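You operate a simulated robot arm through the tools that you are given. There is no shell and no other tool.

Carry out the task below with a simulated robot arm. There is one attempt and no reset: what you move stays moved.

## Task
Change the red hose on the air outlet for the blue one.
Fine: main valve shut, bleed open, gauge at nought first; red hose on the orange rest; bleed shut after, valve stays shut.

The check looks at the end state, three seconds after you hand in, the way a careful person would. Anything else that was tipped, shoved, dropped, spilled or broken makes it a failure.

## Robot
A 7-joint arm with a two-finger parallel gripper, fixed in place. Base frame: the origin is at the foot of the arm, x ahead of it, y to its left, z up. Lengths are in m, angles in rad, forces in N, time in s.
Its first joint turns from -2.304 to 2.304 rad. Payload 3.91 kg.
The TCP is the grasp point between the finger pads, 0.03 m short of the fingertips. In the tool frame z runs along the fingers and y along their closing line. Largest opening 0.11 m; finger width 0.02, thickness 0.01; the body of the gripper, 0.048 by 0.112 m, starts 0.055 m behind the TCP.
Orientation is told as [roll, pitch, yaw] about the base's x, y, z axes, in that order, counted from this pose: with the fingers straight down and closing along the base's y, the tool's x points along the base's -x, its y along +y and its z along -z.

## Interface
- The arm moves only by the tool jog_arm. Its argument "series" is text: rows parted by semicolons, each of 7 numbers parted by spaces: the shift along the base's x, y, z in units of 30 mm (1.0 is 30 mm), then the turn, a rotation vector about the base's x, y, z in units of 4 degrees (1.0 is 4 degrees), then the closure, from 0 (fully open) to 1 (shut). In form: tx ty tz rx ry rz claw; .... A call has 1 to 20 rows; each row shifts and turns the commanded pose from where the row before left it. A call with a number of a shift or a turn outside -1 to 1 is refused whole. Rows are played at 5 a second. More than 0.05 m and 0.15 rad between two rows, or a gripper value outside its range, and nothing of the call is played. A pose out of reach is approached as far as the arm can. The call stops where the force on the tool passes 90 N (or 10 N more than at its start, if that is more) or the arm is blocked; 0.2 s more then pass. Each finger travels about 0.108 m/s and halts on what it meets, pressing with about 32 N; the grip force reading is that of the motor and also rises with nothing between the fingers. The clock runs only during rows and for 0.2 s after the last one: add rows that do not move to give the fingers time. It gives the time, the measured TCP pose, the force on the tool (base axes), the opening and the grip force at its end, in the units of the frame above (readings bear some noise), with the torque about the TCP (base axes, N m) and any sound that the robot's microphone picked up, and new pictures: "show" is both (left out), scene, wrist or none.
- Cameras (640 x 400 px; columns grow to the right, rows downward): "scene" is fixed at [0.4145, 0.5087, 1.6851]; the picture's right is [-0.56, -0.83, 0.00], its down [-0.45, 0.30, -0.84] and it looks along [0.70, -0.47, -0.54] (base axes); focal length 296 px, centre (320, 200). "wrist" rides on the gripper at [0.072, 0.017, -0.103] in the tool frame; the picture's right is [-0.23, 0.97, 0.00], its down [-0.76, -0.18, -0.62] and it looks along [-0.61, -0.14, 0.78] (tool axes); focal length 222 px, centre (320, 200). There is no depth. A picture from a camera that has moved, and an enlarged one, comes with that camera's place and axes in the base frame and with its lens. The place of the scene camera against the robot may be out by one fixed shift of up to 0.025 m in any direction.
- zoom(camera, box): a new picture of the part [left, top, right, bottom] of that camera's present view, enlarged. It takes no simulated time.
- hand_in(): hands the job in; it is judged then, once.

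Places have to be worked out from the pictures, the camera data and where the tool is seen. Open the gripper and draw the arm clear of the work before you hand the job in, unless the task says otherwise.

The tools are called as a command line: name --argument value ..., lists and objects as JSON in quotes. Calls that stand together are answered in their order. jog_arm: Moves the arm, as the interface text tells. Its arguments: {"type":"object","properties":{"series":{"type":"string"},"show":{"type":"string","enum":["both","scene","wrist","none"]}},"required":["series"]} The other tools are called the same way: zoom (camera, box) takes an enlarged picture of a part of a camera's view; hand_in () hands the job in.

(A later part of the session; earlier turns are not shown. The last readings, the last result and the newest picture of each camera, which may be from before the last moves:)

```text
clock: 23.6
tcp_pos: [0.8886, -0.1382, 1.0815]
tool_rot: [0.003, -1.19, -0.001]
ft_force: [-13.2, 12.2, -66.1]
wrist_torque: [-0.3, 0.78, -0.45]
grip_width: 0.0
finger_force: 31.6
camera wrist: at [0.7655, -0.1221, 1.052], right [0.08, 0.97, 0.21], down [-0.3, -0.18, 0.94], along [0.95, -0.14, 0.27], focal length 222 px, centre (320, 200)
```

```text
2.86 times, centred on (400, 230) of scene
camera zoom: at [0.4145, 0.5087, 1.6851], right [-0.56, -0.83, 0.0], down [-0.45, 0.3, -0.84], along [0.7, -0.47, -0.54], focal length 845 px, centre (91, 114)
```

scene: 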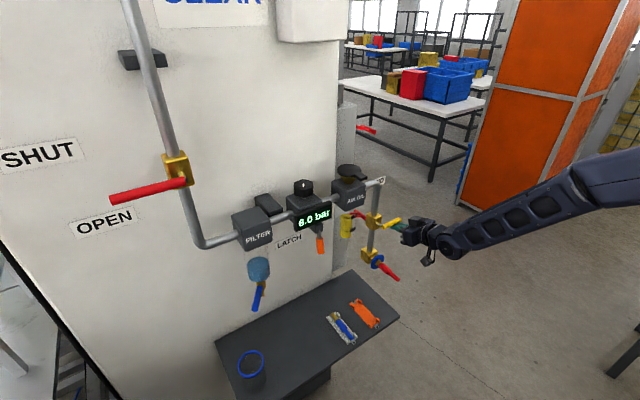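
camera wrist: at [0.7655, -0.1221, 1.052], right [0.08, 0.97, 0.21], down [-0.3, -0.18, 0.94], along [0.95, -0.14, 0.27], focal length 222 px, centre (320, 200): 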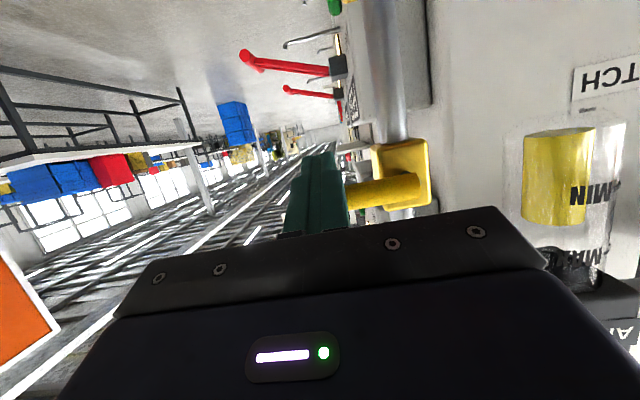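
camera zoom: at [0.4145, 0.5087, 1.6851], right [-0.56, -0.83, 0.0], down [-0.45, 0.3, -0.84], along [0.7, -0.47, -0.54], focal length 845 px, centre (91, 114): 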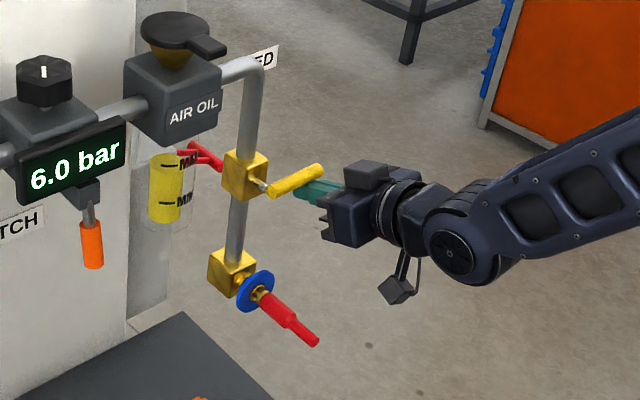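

The lever is blocked upward (66 N, no motion), so it opens downward. I'll unload, back out, rise above the lever and come in again over it.

jog_arm --series "0 0.02 -0.8 0 0 0 1; -0.75 0 0 0 0 0 1; -0.75 0 0 0 0 0 1; -0.75 0 0 0 0 0 1; -0.75 0 0 0 0 0 1; 0 0 0.85 0 0 0 1; 0 0 0.85 0 0 0 1; 0 0 0.85 0 0 0 1; 0.75 0 0 0 0 0 1; 0.75 0 0 0 0 0 1; 0.75 0 0 0 0 0 1; 0.75 0 0 0 0 0 1; 0 0 0 0 0 0 1"

zoom --camera "scene" --box '[320, 160, 480, 300]'

```text
clock: 26.4
tcp_pos: [0.8894, -0.1377, 1.1423]
tool_rot: [0.0, -1.203, 0.001]
ft_force: [0.6, -1.3, 0.3]
wrist_torque: [0.02, 0.03, 0.02]
grip_width: 0.0
finger_force: 31.9
camera wrist: at [0.7668, -0.1223, 1.1105], right [0.08, 0.97, 0.21], down [-0.31, -0.18, 0.94], along [0.95, -0.14, 0.28], focal length 222 px, centre (320, 200)
```

scene: 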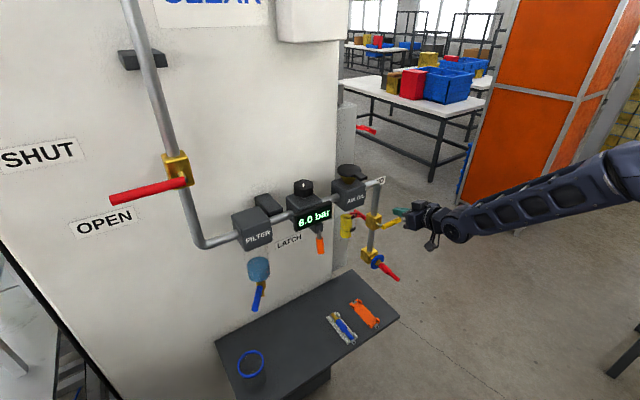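
wrist: 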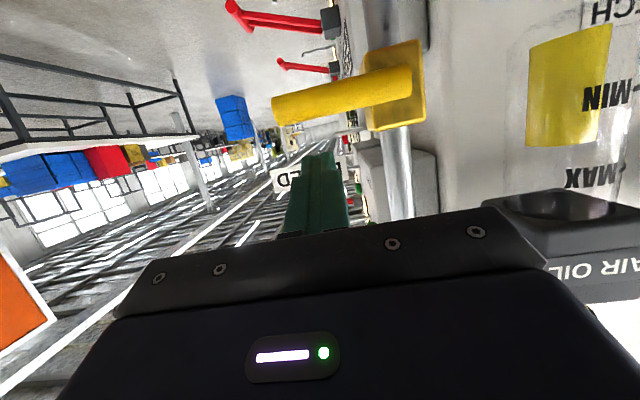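

```text
2.86 times, centred on (400, 230) of scene
camera zoom: at [0.4145, 0.5087, 1.6851], right [-0.56, -0.83, 0.0], down [-0.45, 0.3, -0.84], along [0.7, -0.47, -0.54], focal length 845 px, centre (91, 114)
```

zoom: 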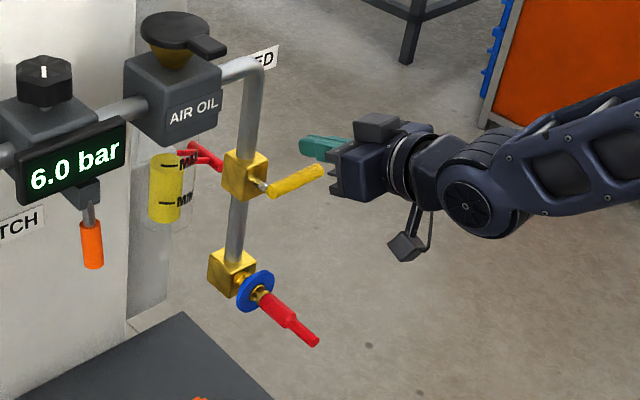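

Fingertips are above the lever now. Pushing it down along the arc to about 45° first.

jog_arm --series "0 0 -0.767 0 0 0 1; 0 -0.07 -0.417 0 0 0 1; 0 -0.017 -0.477 0 0 0 1; 0 0.12 -0.493 0 0 0 1; 0 0 0 0 0 0 1"

zoom --camera "scene" --box '[320, 160, 480, 300]'

```text
clock: 27.6
tcp_pos: [0.8893, -0.1372, 1.0759]
tool_rot: [0.0, -1.202, 0.0]
ft_force: [0.0, -0.2, -0.9]
wrist_torque: [-0.03, -0.01, 0.0]
grip_width: 0.0002
finger_force: 32.0
camera wrist: at [0.7668, -0.1216, 1.0446], right [0.08, 0.97, 0.21], down [-0.31, -0.18, 0.94], along [0.95, -0.14, 0.28], focal length 222 px, centre (320, 200)
```

scene: 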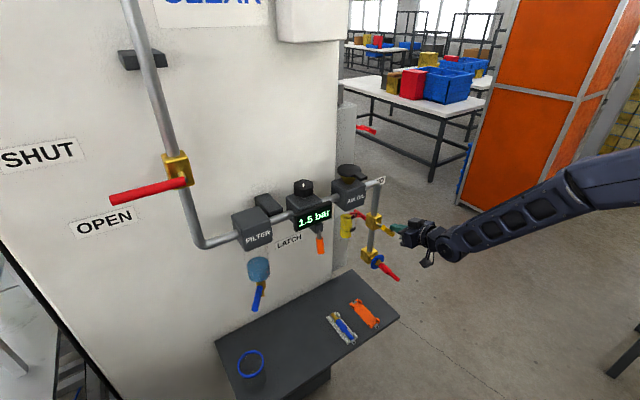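
wrist: 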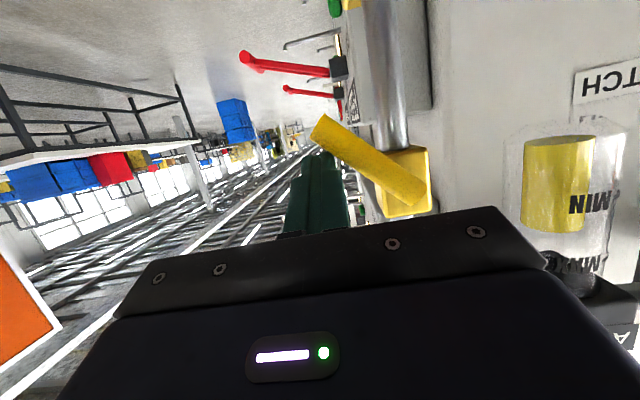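

```text
2.86 times, centred on (400, 230) of scene
camera zoom: at [0.4145, 0.5087, 1.6851], right [-0.56, -0.83, 0.0], down [-0.45, 0.3, -0.84], along [0.7, -0.47, -0.54], focal length 845 px, centre (91, 114)
```

zoom: 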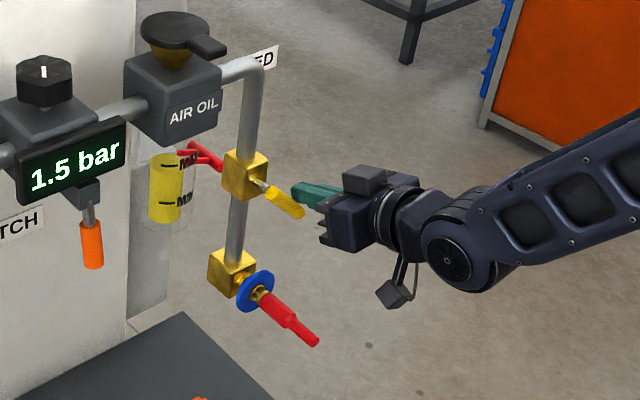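

The pressure is falling (1.5 bar) — this is the bleed. Continuing the push down to fully open.

jog_arm --series "0 0.267 -0.46 0 0 0 1; 0 0.41 -0.383 0 0 0 1; 0 0.53 -0.253 0 0 0 1; 0 0.1 0 0 0 0 1; 0 0 0 0 0 0 1"

zoom --camera "scene" --box '[320, 160, 480, 300]'

```text
clock: 28.8
tcp_pos: [0.89, -0.1075, 1.0467]
tool_rot: [-0.001, -1.21, -0.013]
ft_force: [1.9, -76.8, 39.3]
wrist_torque: [-0.85, -0.65, -1.18]
grip_width: 0.0
finger_force: 31.7
camera wrist: at [0.7678, -0.091, 1.0144], right [0.09, 0.97, 0.21], down [-0.32, -0.17, 0.93], along [0.94, -0.15, 0.29], focal length 222 px, centre (320, 200)
```

scene: 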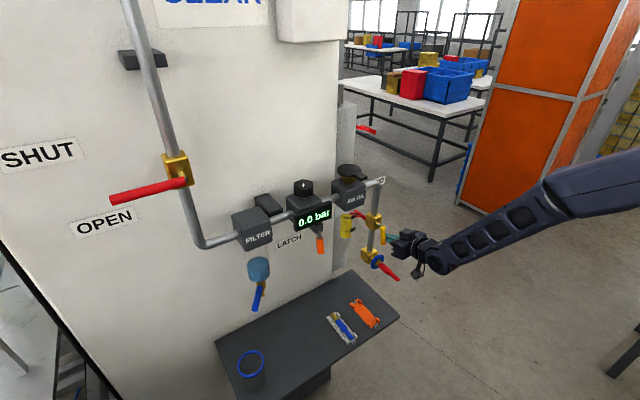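
wrist: 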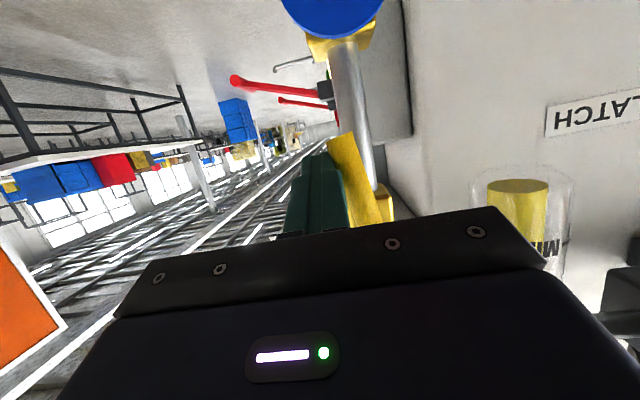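

```text
2.86 times, centred on (400, 230) of scene
camera zoom: at [0.4145, 0.5087, 1.6851], right [-0.56, -0.83, 0.0], down [-0.45, 0.3, -0.84], along [0.7, -0.47, -0.54], focal length 845 px, centre (91, 114)
```

zoom: 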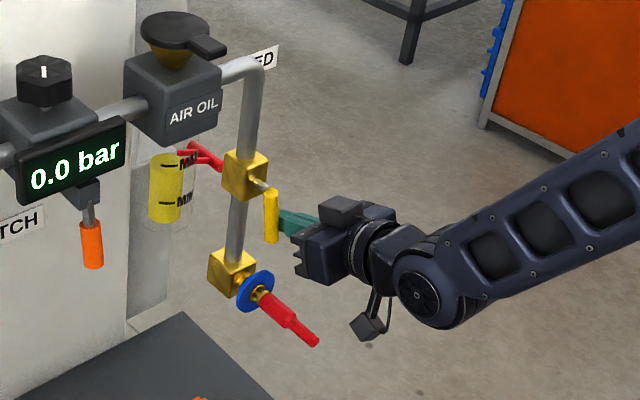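

Bleed is fully open and the gauge reads 0.0 bar. I'll unload the lever, back away, and turn the tool back to point down with open fingers for a close view of the hose and rests.

jog_arm --series "0 -0.4 0.1 0 0 0 1; -0.9 0 0 0 0 0 1; -0.9 0 0 0 0 0 1; -0.9 0 0 0 0 0 1; -0.9 0 0 0 0 0 1; -0.3 0.24 0.15 0 0.956 0 1; -0.3 0.24 0.15 0 0.956 0 1; -0.3 0.24 0.15 0 0.956 0 1; -0.3 0.24 0.15 0 0.956 0 1; -0.1 0.24 0.15 0 0.956 0 1; -0.1 0.24 0.15 0 0.956 0 1; 0 0.24 0.15 0 0.956 0 1; 0 0.24 0.15 0 0.956 0 1; 0 0.24 0.15 0 0.956 0 1; 0 0.24 0.15 0 0.956 0 1; 0 0.24 0.15 0 0.956 0 1; 0 0.24 0.15 0 0.956 0 1; 0 0.24 0.15 0 0.956 0 0.5"

```text
clock: 32.6
tcp_pos: [0.741, -0.0173, 1.1052]
tool_rot: [0.001, -0.334, -0.001]
ft_force: [-0.5, -0.5, -0.3]
wrist_torque: [0.01, -0.03, 0.02]
grip_width: 0.055
finger_force: 0.1
camera wrist: at [0.6374, -0.0011, 1.178], right [0.22, 0.97, 0.08], down [0.51, -0.18, 0.84], along [0.83, -0.14, -0.54], focal length 222 px, centre (320, 200)
```

scene: 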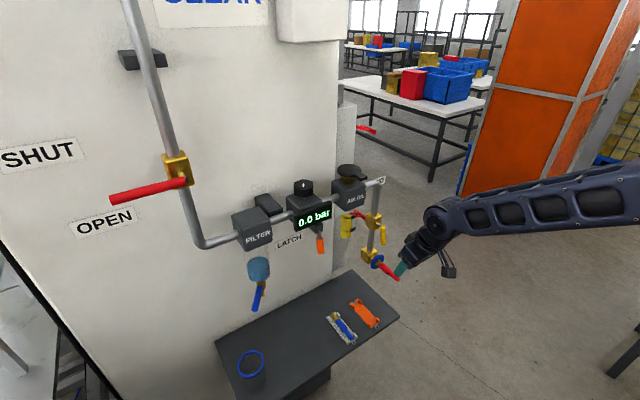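
wrist: 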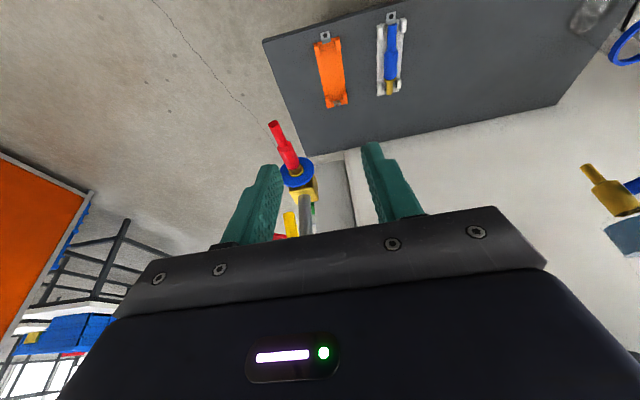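

The hose, collar and both rests are all visible. Enlarging each to measure and see the coupling details.

zoom --camera "wrist" --box '[250, 100, 350, 220]'

zoom --camera "wrist" --box '[300, 0, 430, 120]'

zoom --camera "scene" --box '[355, 240, 415, 290]'

zoom --camera "scene" --box '[315, 290, 395, 350]'

```text
3.33 times, centred on (300, 160) of wrist
camera zoom: at [0.6374, -0.0011, 1.178], right [0.22, 0.97, 0.08], down [0.51, -0.18, 0.84], along [0.83, -0.14, -0.54], focal length 740 px, centre (387, 333)
```

zoom: 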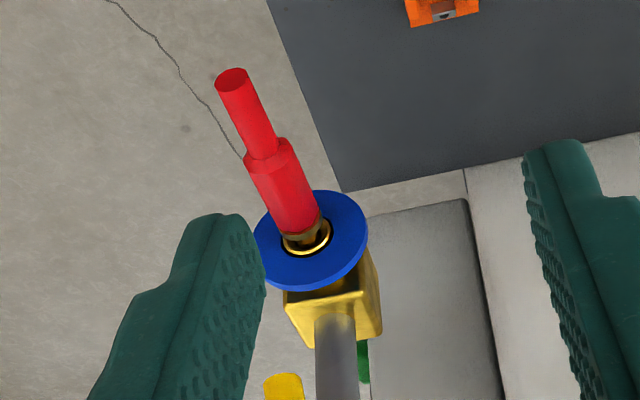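

```text
3.33 times, centred on (365, 60) of wrist
camera zoom: at [0.6374, -0.0011, 1.178], right [0.22, 0.97, 0.08], down [0.51, -0.18, 0.84], along [0.83, -0.14, -0.54], focal length 740 px, centre (170, 667)
```

zoom: 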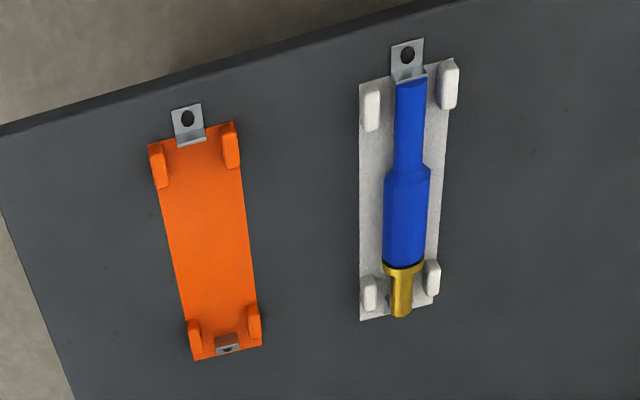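

```text
8.00 times, centred on (385, 265) of scene
camera zoom: at [0.4145, 0.5087, 1.6851], right [-0.56, -0.83, 0.0], down [-0.45, 0.3, -0.84], along [0.7, -0.47, -0.54], focal length 2366 px, centre (-200, -320)
```

zoom: 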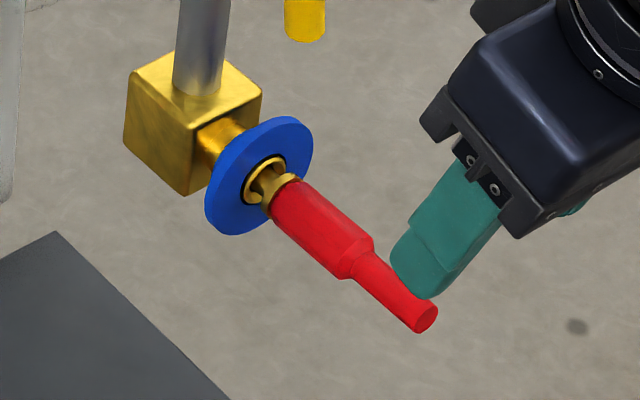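

```text
6.67 times, centred on (355, 320) of scene
camera zoom: at [0.4145, 0.5087, 1.6851], right [-0.56, -0.83, 0.0], down [-0.45, 0.3, -0.84], along [0.7, -0.47, -0.54], focal length 1972 px, centre (87, -600)
```

zoom: 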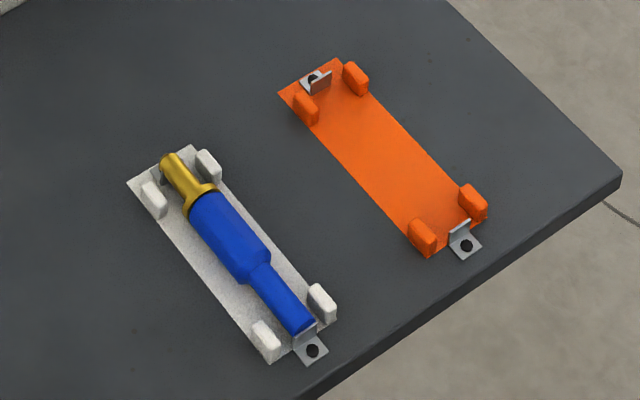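

Measured: red hose axis at y≈-0.080, z≈0.947, tail tip x≈0.808, flange x≈0.893, collar x≈0.902–0.91; blue hose axis at y≈0.103, z≈0.792, tail x≈0.801 to nipple x≈0.910; orange rest tabs near x≈0.80 and x≈0.903 at y≈0.003. I'll get a closer look at the rests before grasping.

jog_arm --series "0.3 0.7 -0.2 0 0.68 0 0; 0.3 0.7 -0.4 0 0.68 0 0; 0.3 0.6 -0.8 0 0.68 0 0; 0.3 0 -0.95 0 0.68 0 0; 0.3 0 -0.95 0 0.68 0 0; 0.3 0 -0.95 0 0.68 0 0; 0.3 0 -0.95 0 0.68 0 0; 0.2 0 -0.95 0 0 0 0; 0 0 0 0 0 0 0"

zoom --camera "wrist" --box '[200, 0, 480, 200]'

```text
clock: 34.6
tcp_pos: [0.8087, 0.044, 0.9204]
tool_rot: [0.0, -0.004, -0.001]
ft_force: [-0.4, -0.2, 0.3]
wrist_torque: [0.0, -0.02, -0.02]
grip_width: 0.1098
finger_force: 0.0
camera wrist: at [0.7361, 0.0591, 1.0218], right [0.23, 0.97, 0.0], down [0.76, -0.18, 0.63], along [0.61, -0.14, -0.78], focal length 222 px, centre (320, 200)
```

scene: 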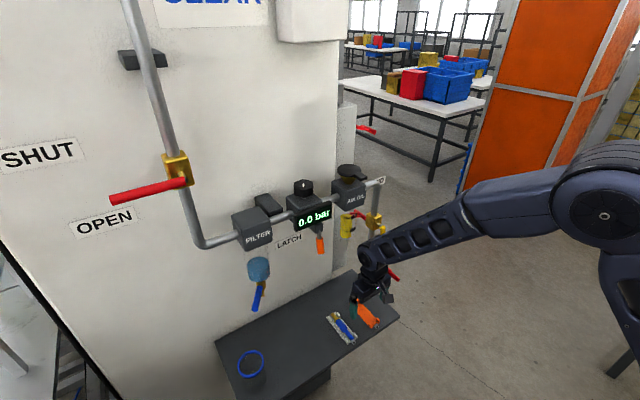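
wrist: 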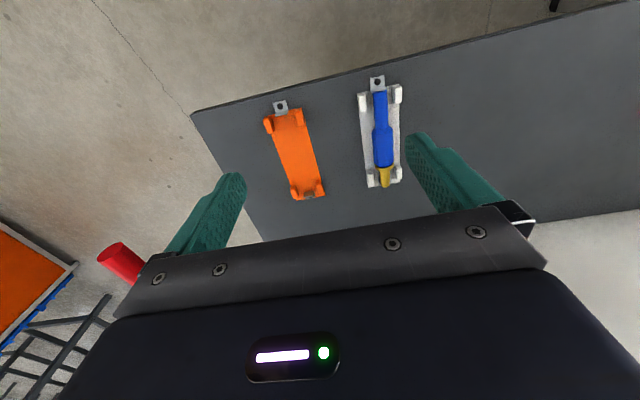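

```text
2.00 times, centred on (340, 100) of wrist
camera zoom: at [0.7361, 0.0591, 1.0218], right [0.23, 0.97, 0.0], down [0.76, -0.18, 0.63], along [0.61, -0.14, -0.78], focal length 444 px, centre (280, 400)
```

zoom: 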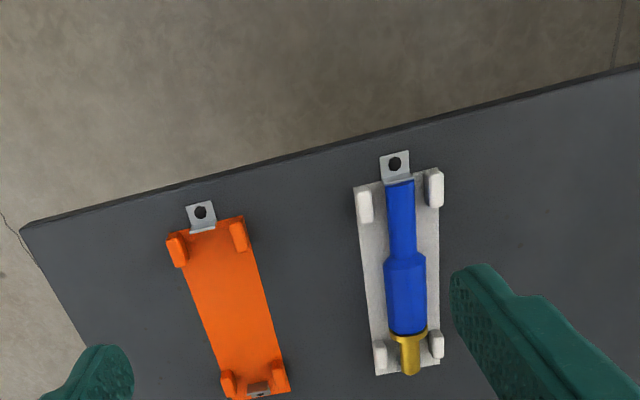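

Zooming further on both rests.

zoom --camera "wrist" --box '[250, 90, 340, 210]'

zoom --camera "wrist" --box '[345, 70, 425, 195]'

zoom --camera "scene" --box '[320, 305, 360, 345]'

```text
3.33 times, centred on (295, 150) of wrist
camera zoom: at [0.7361, 0.0591, 1.0218], right [0.23, 0.97, 0.0], down [0.76, -0.18, 0.63], along [0.61, -0.14, -0.78], focal length 740 px, centre (403, 367)
```

zoom: 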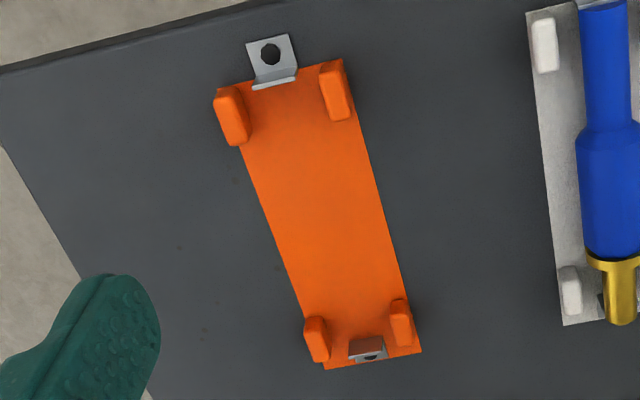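

```text
3.20 times, centred on (385, 132) of wrist
camera zoom: at [0.7361, 0.0591, 1.0218], right [0.23, 0.97, 0.0], down [0.76, -0.18, 0.63], along [0.61, -0.14, -0.78], focal length 711 px, centre (112, 416)
```

zoom: 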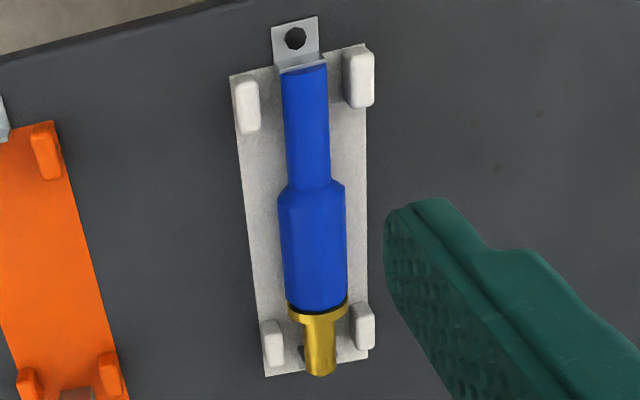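

```text
10.00 times, centred on (340, 325) of scene
camera zoom: at [0.4145, 0.5087, 1.6851], right [-0.56, -0.83, 0.0], down [-0.45, 0.3, -0.84], along [0.7, -0.47, -0.54], focal length 2957 px, centre (120, -1050)
```

zoom: 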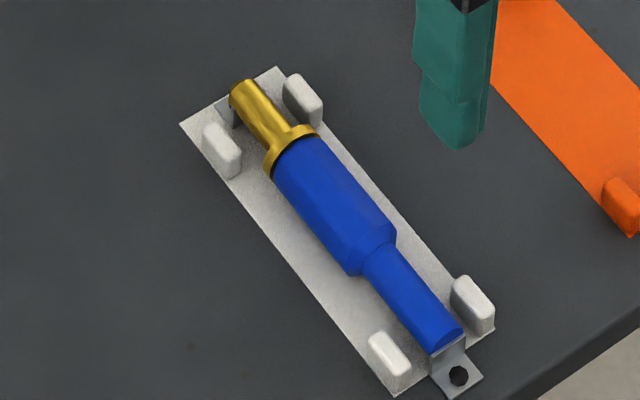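

The orange rest has lug pairs plus small L-tabs at each end, same as the white one, with the hose lying along x. I'll now raise, tilt 20° forward (to clear the lowered bleed lever), and place the open gripper above the red hose.

jog_arm --series "0 0 0.87 0 -1 0 0; 0 0 0.87 0 -1 0 0; 0 0 0.87 0 -1 0 0; 0 0 0.87 0 -1 0 0; 0 0 0.87 0 -1 0 0; 0.339 -0.827 0 0 0 0 0; 0.339 -0.827 0 0 0 0 0; 0.339 -0.827 0 0 0 0 0; 0.339 -0.827 0 0 0 0 0; 0.339 -0.827 0 0 0 0 0; 0 0 0 0 0 0 0.3; 0 0 0 0 0 0 0.3"

zoom --camera "wrist" --box '[220, 60, 440, 230]'

zoom --camera "scene" --box '[330, 180, 450, 290]'

```text
clock: 37.2
tcp_pos: [0.8592, -0.081, 1.0505]
tool_rot: [0.0, -0.353, -0.001]
ft_force: [-0.5, 0.1, 0.3]
wrist_torque: [-0.03, -0.01, 0.02]
grip_width: 0.077
finger_force: 0.1
camera wrist: at [0.7556, -0.0646, 1.1219], right [0.21, 0.97, 0.08], down [0.5, -0.18, 0.85], along [0.84, -0.14, -0.52], focal length 222 px, centre (320, 200)
```

scene: 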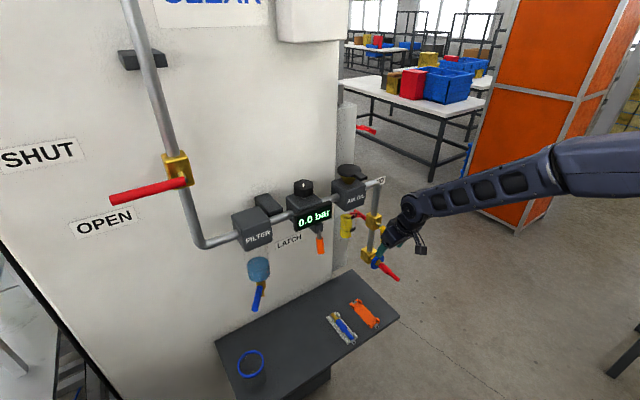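
wrist: 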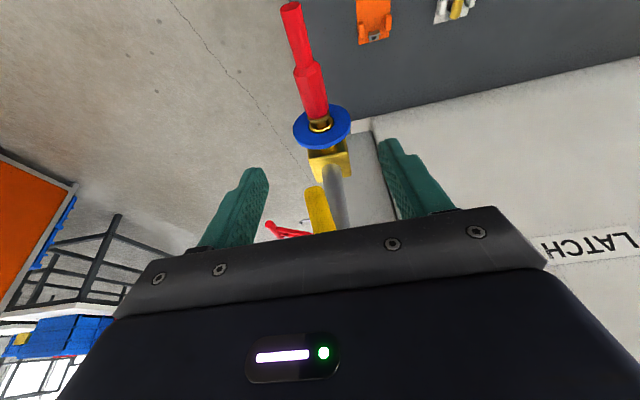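

```text
2.35 times, centred on (330, 145) of wrist
camera zoom: at [0.7556, -0.0646, 1.1219], right [0.21, 0.97, 0.08], down [0.5, -0.18, 0.85], along [0.84, -0.14, -0.52], focal length 523 px, centre (296, 329)
```

zoom: 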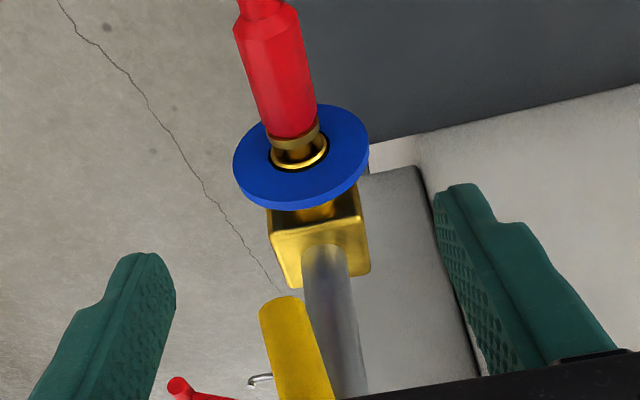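

```text
3.64 times, centred on (390, 235) of scene
camera zoom: at [0.4145, 0.5087, 1.6851], right [-0.56, -0.83, 0.0], down [-0.45, 0.3, -0.84], along [0.7, -0.47, -0.54], focal length 1075 px, centre (66, 73)
```

zoom: 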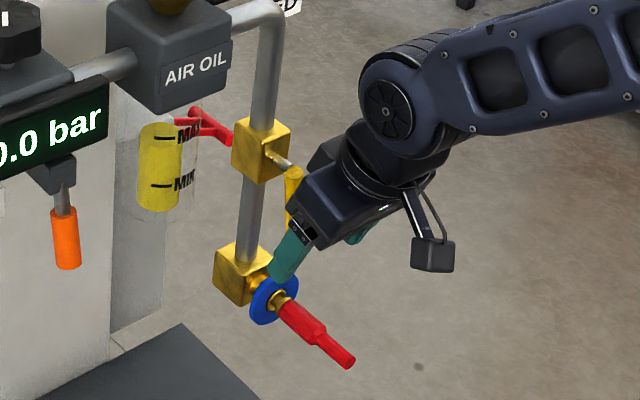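

Hose axis confirmed at y≈-0.081, z≈0.946, between the fingers. Descending to straddle the body, without closing yet.

jog_arm --series "0 0 -0.72 0 0 0 0.3; 0 0 -0.72 0 0 0 0.3; 0 0 -0.72 0 0 0 0.3; 0 0 -0.72 0 0 0 0.3; 0 0 0 0 0 0 0.3"

zoom --camera "wrist" --box '[220, 60, 440, 230]'

zoom --camera "scene" --box '[350, 220, 430, 290]'

```text
clock: 38.4
tcp_pos: [0.8592, -0.0803, 0.9633]
tool_rot: [-0.001, -0.351, 0.0]
ft_force: [-0.4, 0.8, -0.2]
wrist_torque: [0.0, -0.02, -0.03]
grip_width: 0.0773
finger_force: 0.0
camera wrist: at [0.7559, -0.0647, 1.0346], right [0.21, 0.97, 0.08], down [0.5, -0.18, 0.85], along [0.84, -0.14, -0.52], focal length 222 px, centre (320, 200)
```

scene: 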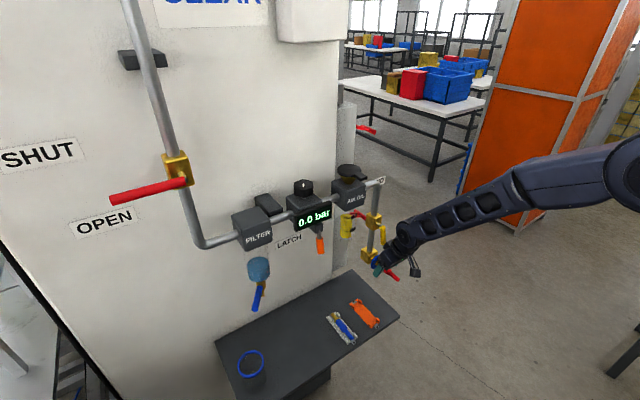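
wrist: 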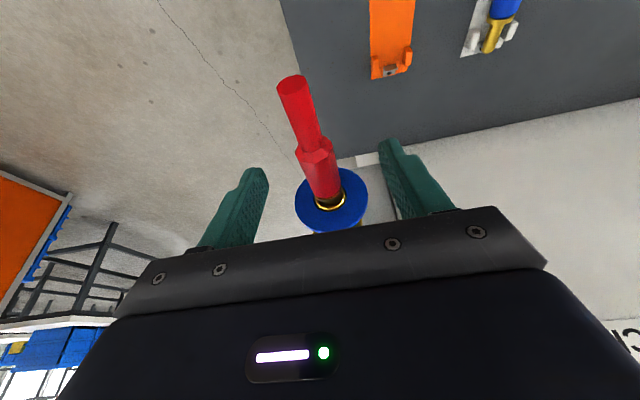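

```text
2.35 times, centred on (330, 145) of wrist
camera zoom: at [0.7559, -0.0647, 1.0346], right [0.21, 0.97, 0.08], down [0.5, -0.18, 0.85], along [0.84, -0.14, -0.52], focal length 523 px, centre (296, 329)
```

zoom: 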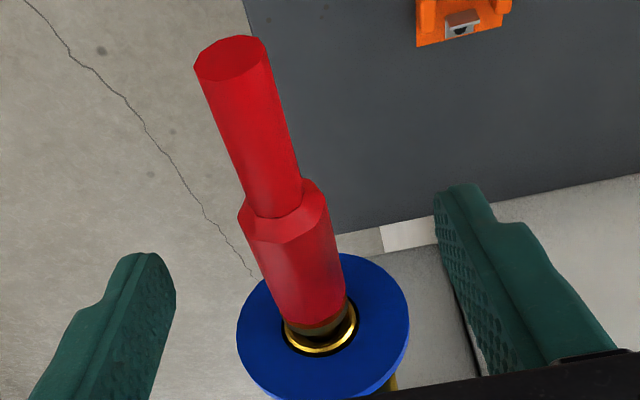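

```text
5.71 times, centred on (390, 255) of scene
camera zoom: at [0.4145, 0.5087, 1.6851], right [-0.56, -0.83, 0.0], down [-0.45, 0.3, -0.84], along [0.7, -0.47, -0.54], focal length 1690 px, centre (-80, -114)
```

zoom: 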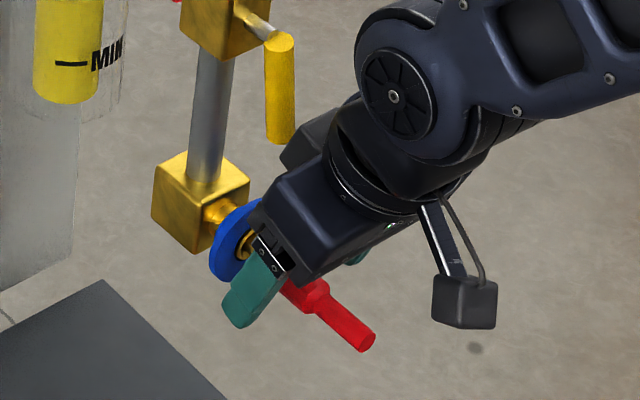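

The closer view puts the hose axis at z≈0.942, so I lower 3 mm more and then close the fingers on the body.

jog_arm --series "0 0 -0.1 0 0 0 0.3; 0 0 0 0 0 0 0.6; 0 0 0 0 0 0 0.7; 0 0 0 0 0 0 1; 0 0 0 0 0 0 1; 0 0 0 0 0 0 1"

zoom --camera "wrist" --box '[220, 60, 440, 230]'

zoom --camera "scene" --box '[350, 220, 430, 290]'

```text
clock: 39.8
tcp_pos: [0.8587, -0.0801, 0.9616]
tool_rot: [0.0, -0.352, 0.0]
ft_force: [2.6, 4.8, -1.0]
wrist_torque: [0.24, -0.03, 0.49]
grip_width: 0.0206
finger_force: 32.2
camera wrist: at [0.7558, -0.0646, 1.0321], right [0.21, 0.97, 0.08], down [0.5, -0.18, 0.85], along [0.84, -0.14, -0.52], focal length 222 px, centre (320, 200)
```

scene: 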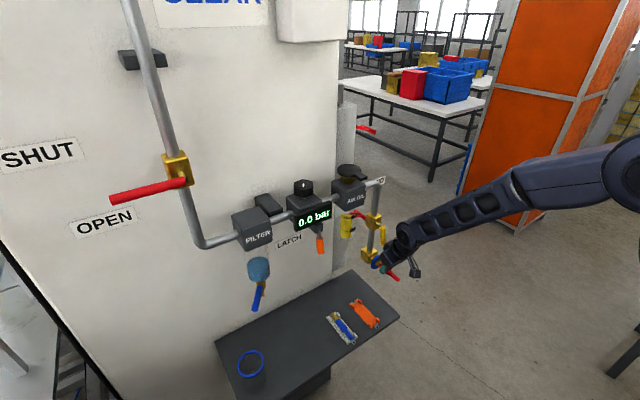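
wrist: 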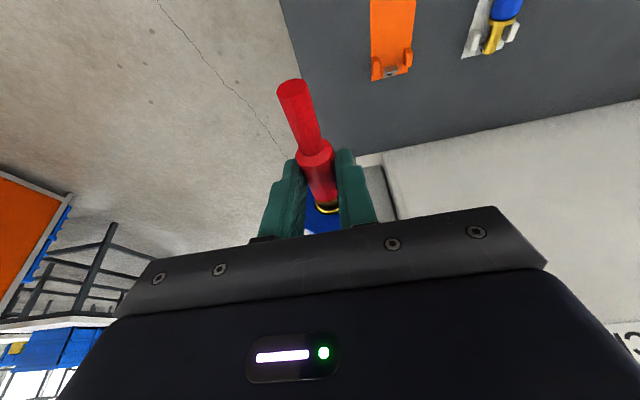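

```text
2.35 times, centred on (330, 145) of wrist
camera zoom: at [0.7558, -0.0646, 1.0321], right [0.21, 0.97, 0.08], down [0.5, -0.18, 0.85], along [0.84, -0.14, -0.52], focal length 523 px, centre (296, 329)
```

zoom: 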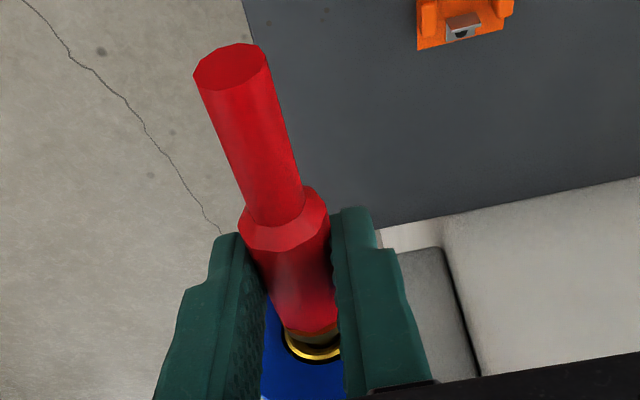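

```text
5.71 times, centred on (390, 255) of scene
camera zoom: at [0.4145, 0.5087, 1.6851], right [-0.56, -0.83, 0.0], down [-0.45, 0.3, -0.84], along [0.7, -0.47, -0.54], focal length 1690 px, centre (-80, -114)
```

zoom: 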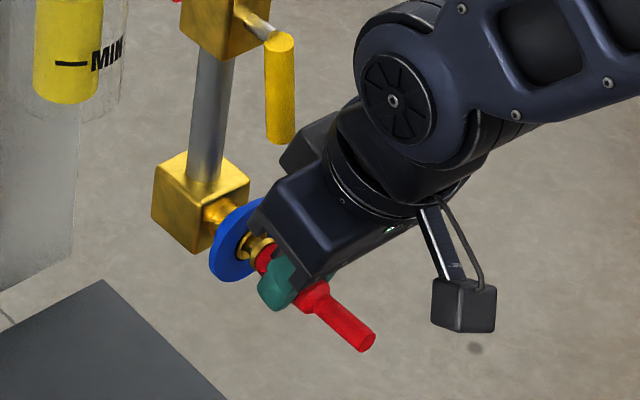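

Gripped: width 20.6 mm with small side force. Now a gentle pull along -x to see whether the plug releases.

jog_arm --series "-0.1 0 0 0 0 0 1; -0.1 0 0 0 0 0 1; -0.1 0 0 0 0 0 1; 0 0 0 0 0 0 1"

zoom --camera "wrist" --box '[220, 60, 440, 230]'

zoom --camera "scene" --box '[350, 220, 430, 290]'

```text
clock: 40.8
tcp_pos: [0.852, -0.0814, 0.9615]
tool_rot: [0.001, -0.353, 0.0]
ft_force: [19.9, 7.5, 5.0]
wrist_torque: [0.3, -0.71, 0.72]
grip_width: 0.0203
finger_force: 32.1
camera wrist: at [0.7473, -0.0646, 1.0324], right [0.21, 0.97, 0.08], down [0.5, -0.18, 0.85], along [0.84, -0.14, -0.52], focal length 222 px, centre (320, 200)
```

scene: 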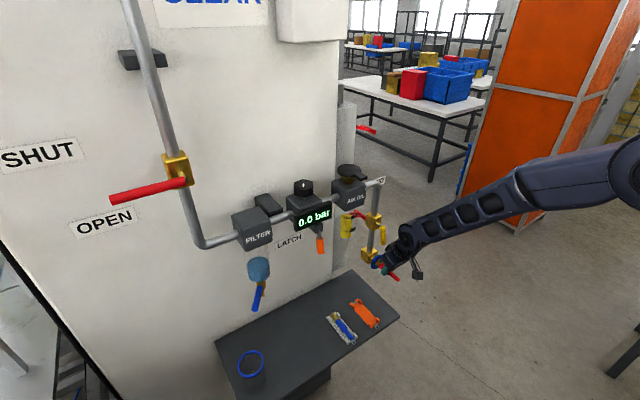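
wrist: 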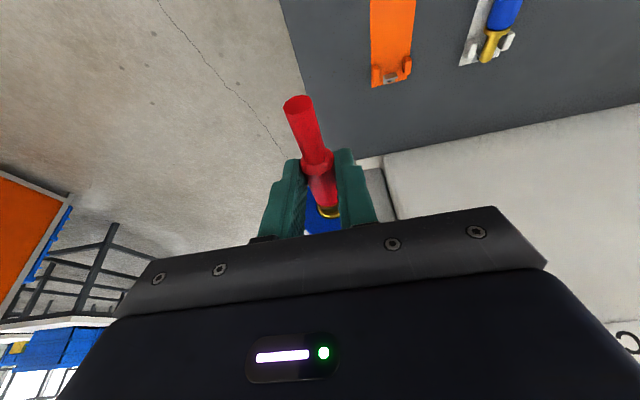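

```text
2.35 times, centred on (330, 145) of wrist
camera zoom: at [0.7473, -0.0646, 1.0324], right [0.21, 0.97, 0.08], down [0.5, -0.18, 0.85], along [0.84, -0.14, -0.52], focal length 523 px, centre (296, 329)
```

zoom: 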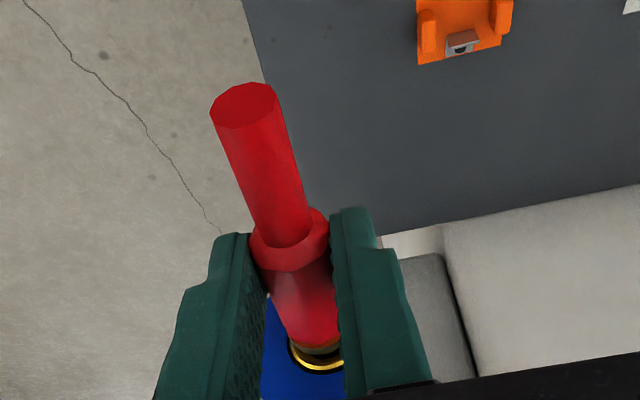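

```text
5.71 times, centred on (390, 255) of scene
camera zoom: at [0.4145, 0.5087, 1.6851], right [-0.56, -0.83, 0.0], down [-0.45, 0.3, -0.84], along [0.7, -0.47, -0.54], focal length 1690 px, centre (-80, -114)
```

zoom: 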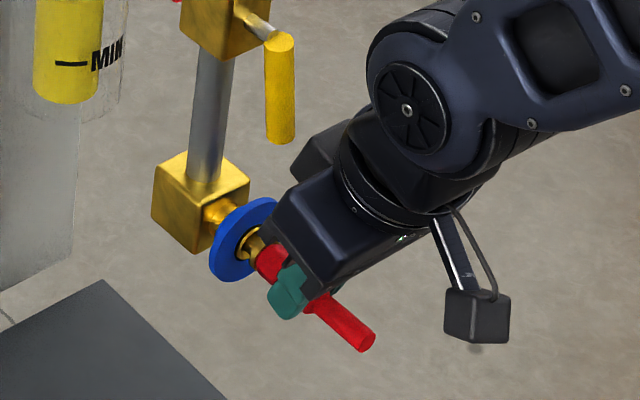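

The hose did not move (the fingers slipped at about 20 N), so the coupling is latched mechanically even at zero pressure. The blue collar is the likely release; I'll open the fingers to straddle the hose, tilt further, and look again before pushing the collar toward the block.

jog_arm --series "0 0 0 0 0 0 0.7; 0 0 0 0 0 0 0.7; 0 0.03 0 0 -0.89 0 0.7; 0 0 0 0 -0.89 0 0.7; 0 0 0 0 -0.89 0 0.7; 0 0 0 0 -0.89 0 0.7; 0 0 0 0 0 0 0.7"

zoom --camera "wrist" --box '[260, 60, 400, 240]'

zoom --camera "scene" --box '[355, 240, 405, 285]'

```text
clock: 42.4
tcp_pos: [0.8493, -0.079, 0.9618]
tool_rot: [-0.001, -0.602, 0.0]
ft_force: [0.1, 0.2, 0.4]
wrist_torque: [0.0, -0.01, 0.01]
grip_width: 0.0331
finger_force: 0.1
camera wrist: at [0.7322, -0.0642, 1.0046], right [0.19, 0.97, 0.13], down [0.28, -0.18, 0.94], along [0.94, -0.14, -0.3], focal length 222 px, centre (320, 200)
```

scene: 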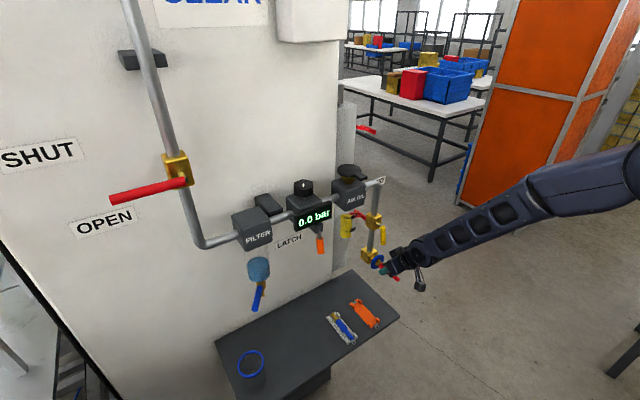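
wrist: 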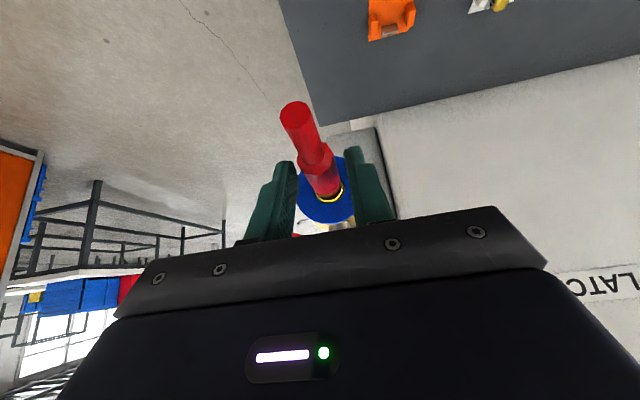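

```text
2.22 times, centred on (330, 150) of wrist
camera zoom: at [0.7322, -0.0642, 1.0046], right [0.19, 0.97, 0.13], down [0.28, -0.18, 0.94], along [0.94, -0.14, -0.3], focal length 494 px, centre (298, 311)
```

zoom: 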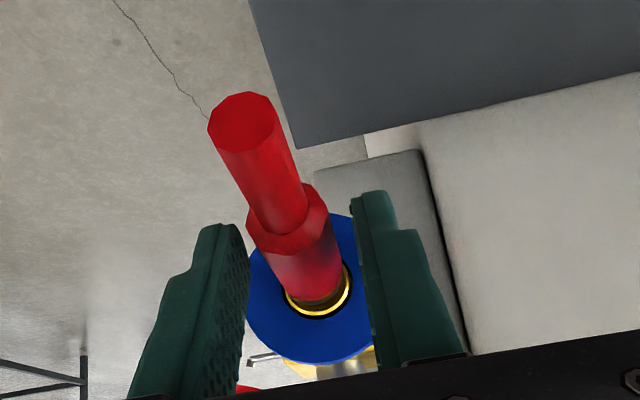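

```text
8.89 times, centred on (380, 262) of scene
camera zoom: at [0.4145, 0.5087, 1.6851], right [-0.56, -0.83, 0.0], down [-0.45, 0.3, -0.84], along [0.7, -0.47, -0.54], focal length 2629 px, centre (-213, -356)
```

zoom: 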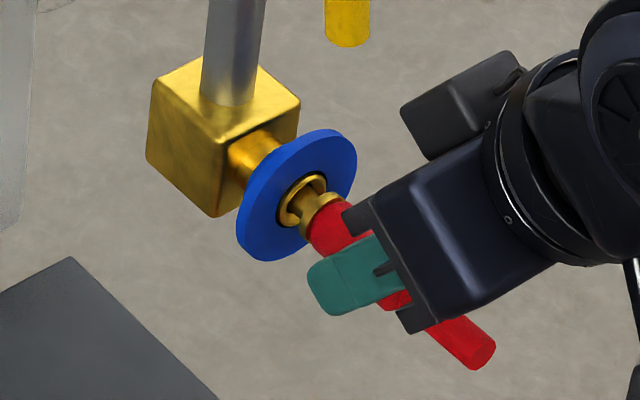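

The blue disc rides on an exposed brass tube with ~12–15 mm room behind it: a sliding release collar. I'll advance the straddling fingers to push it toward the block and watch the force.

jog_arm --series "0.45 -0.04 0 0 0 0 0.7; 0.4 0 0 0 0 0 0.7; 0.1 0 0 0 0 0 0.7; 0.1 0 0 0 0 0 0.7; 0.1 0 0 0 0 0 0.7; 0 0 0 0 0 0 0.7"

zoom --camera "wrist" --box '[260, 60, 400, 240]'

zoom --camera "scene" --box '[355, 240, 405, 285]'

```text
clock: 43.8
tcp_pos: [0.8846, -0.0807, 0.9613]
tool_rot: [0.001, -0.598, 0.0]
ft_force: [-4.0, 0.3, -0.1]
wrist_torque: [0.06, 0.04, 0.0]
grip_width: 0.0326
finger_force: 0.1
camera wrist: at [0.7666, -0.065, 1.0047], right [0.19, 0.97, 0.13], down [0.28, -0.18, 0.94], along [0.94, -0.14, -0.3], focal length 222 px, centre (320, 200)
```

scene: 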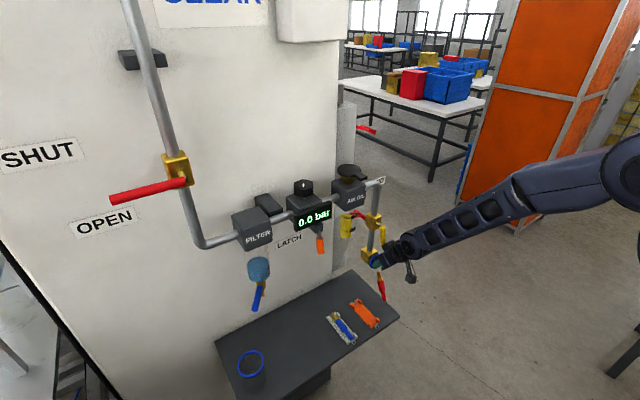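
wrist: 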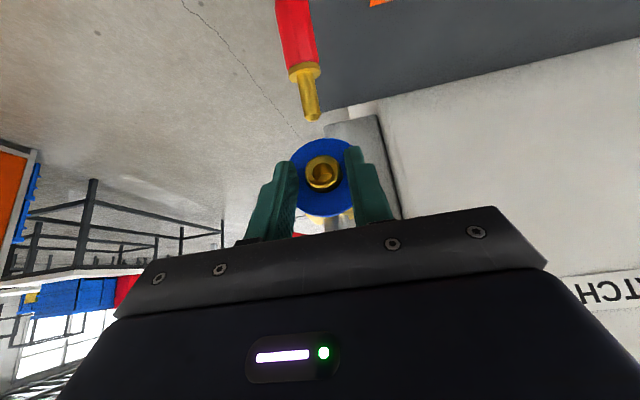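

```text
2.22 times, centred on (330, 150) of wrist
camera zoom: at [0.7666, -0.065, 1.0047], right [0.19, 0.97, 0.13], down [0.28, -0.18, 0.94], along [0.94, -0.14, -0.3], focal length 494 px, centre (298, 311)
```

zoom: 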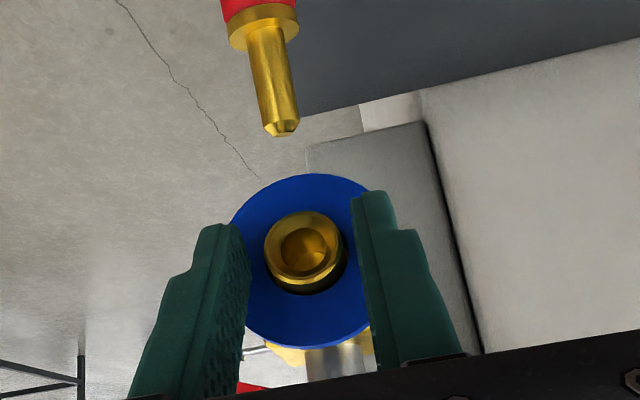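

```text
8.89 times, centred on (380, 262) of scene
camera zoom: at [0.4145, 0.5087, 1.6851], right [-0.56, -0.83, 0.0], down [-0.45, 0.3, -0.84], along [0.7, -0.47, -0.54], focal length 2629 px, centre (-213, -356)
```

zoom: 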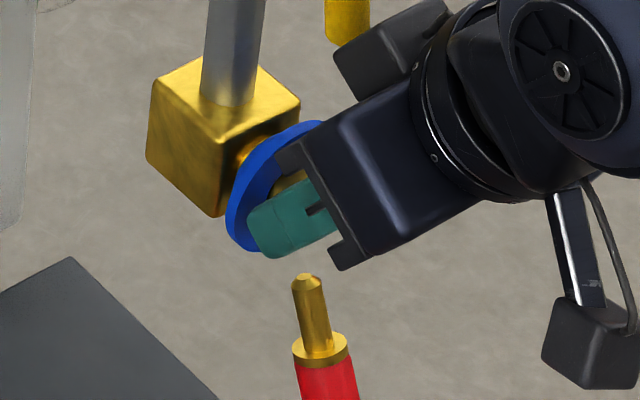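

The collar push ejected the red hose — it's caught in the picture mid-fall below the outlet, nose up, just above the shelf's edge. I'll hold still and let it settle, then find where it lies.

jog_arm --series "0 0 0 0 0 0 0.7"

```text
clock: 44.2
tcp_pos: [0.8846, -0.081, 0.962]
tool_rot: [-0.002, -0.599, 0.001]
ft_force: [-3.9, -0.3, -0.8]
wrist_torque: [0.0, 0.07, 0.08]
grip_width: 0.0329
finger_force: 0.1
camera wrist: at [0.7666, -0.065, 1.0047], right [0.19, 0.97, 0.13], down [0.28, -0.18, 0.94], along [0.94, -0.14, -0.3], focal length 222 px, centre (320, 200)
```

scene: 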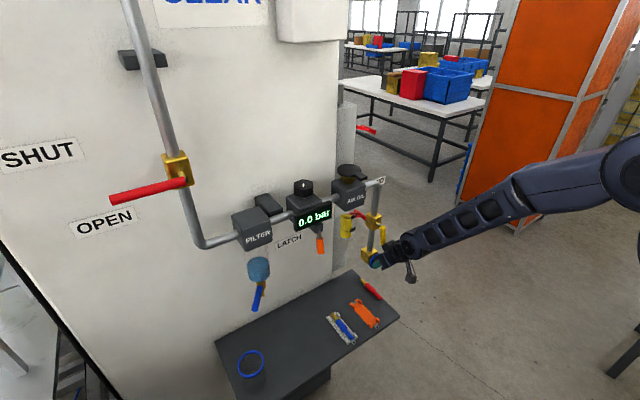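
wrist: 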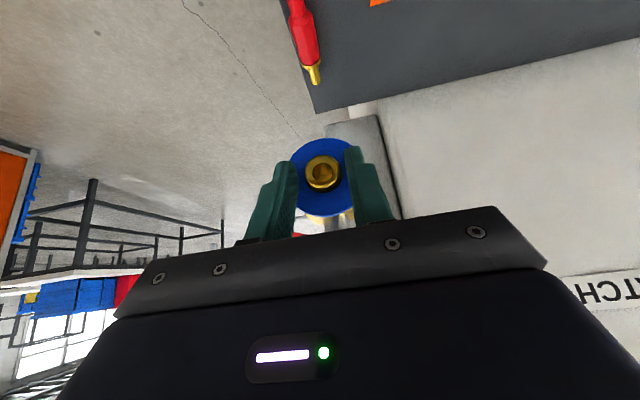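

The hose landed on the shelf right by its edge. Zooming to see how it lies.

zoom --camera "scene" --box '[335, 260, 405, 330]'

zoom --camera "wrist" --box '[260, 0, 400, 130]'

```text
5.71 times, centred on (370, 295) of scene
camera zoom: at [0.4145, 0.5087, 1.6851], right [-0.56, -0.83, 0.0], down [-0.45, 0.3, -0.84], along [0.7, -0.47, -0.54], focal length 1690 px, centre (34, -343)
```

zoom: 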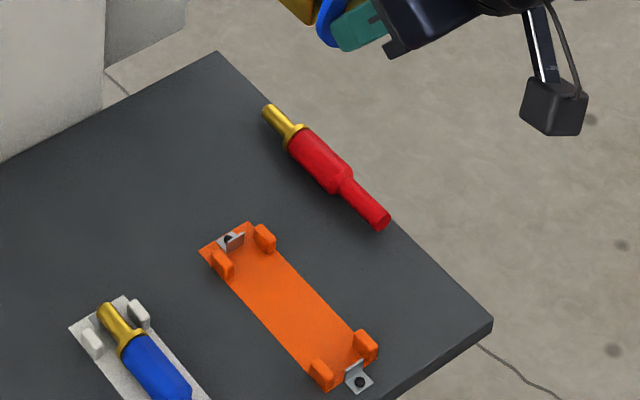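

```text
3.08 times, centred on (330, 65) of wrist
camera zoom: at [0.7666, -0.065, 1.0047], right [0.19, 0.97, 0.13], down [0.28, -0.18, 0.94], along [0.94, -0.14, -0.3], focal length 684 px, centre (289, 615)
```

zoom: 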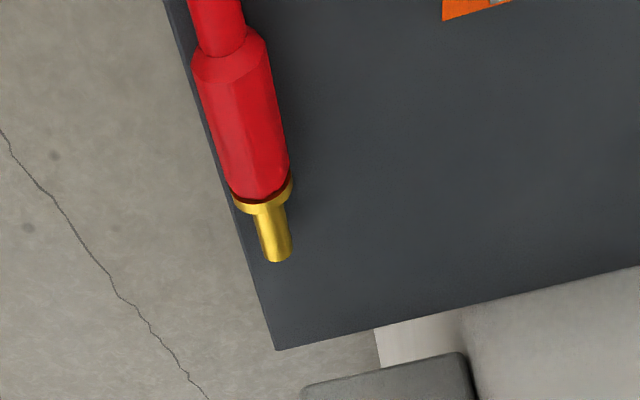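

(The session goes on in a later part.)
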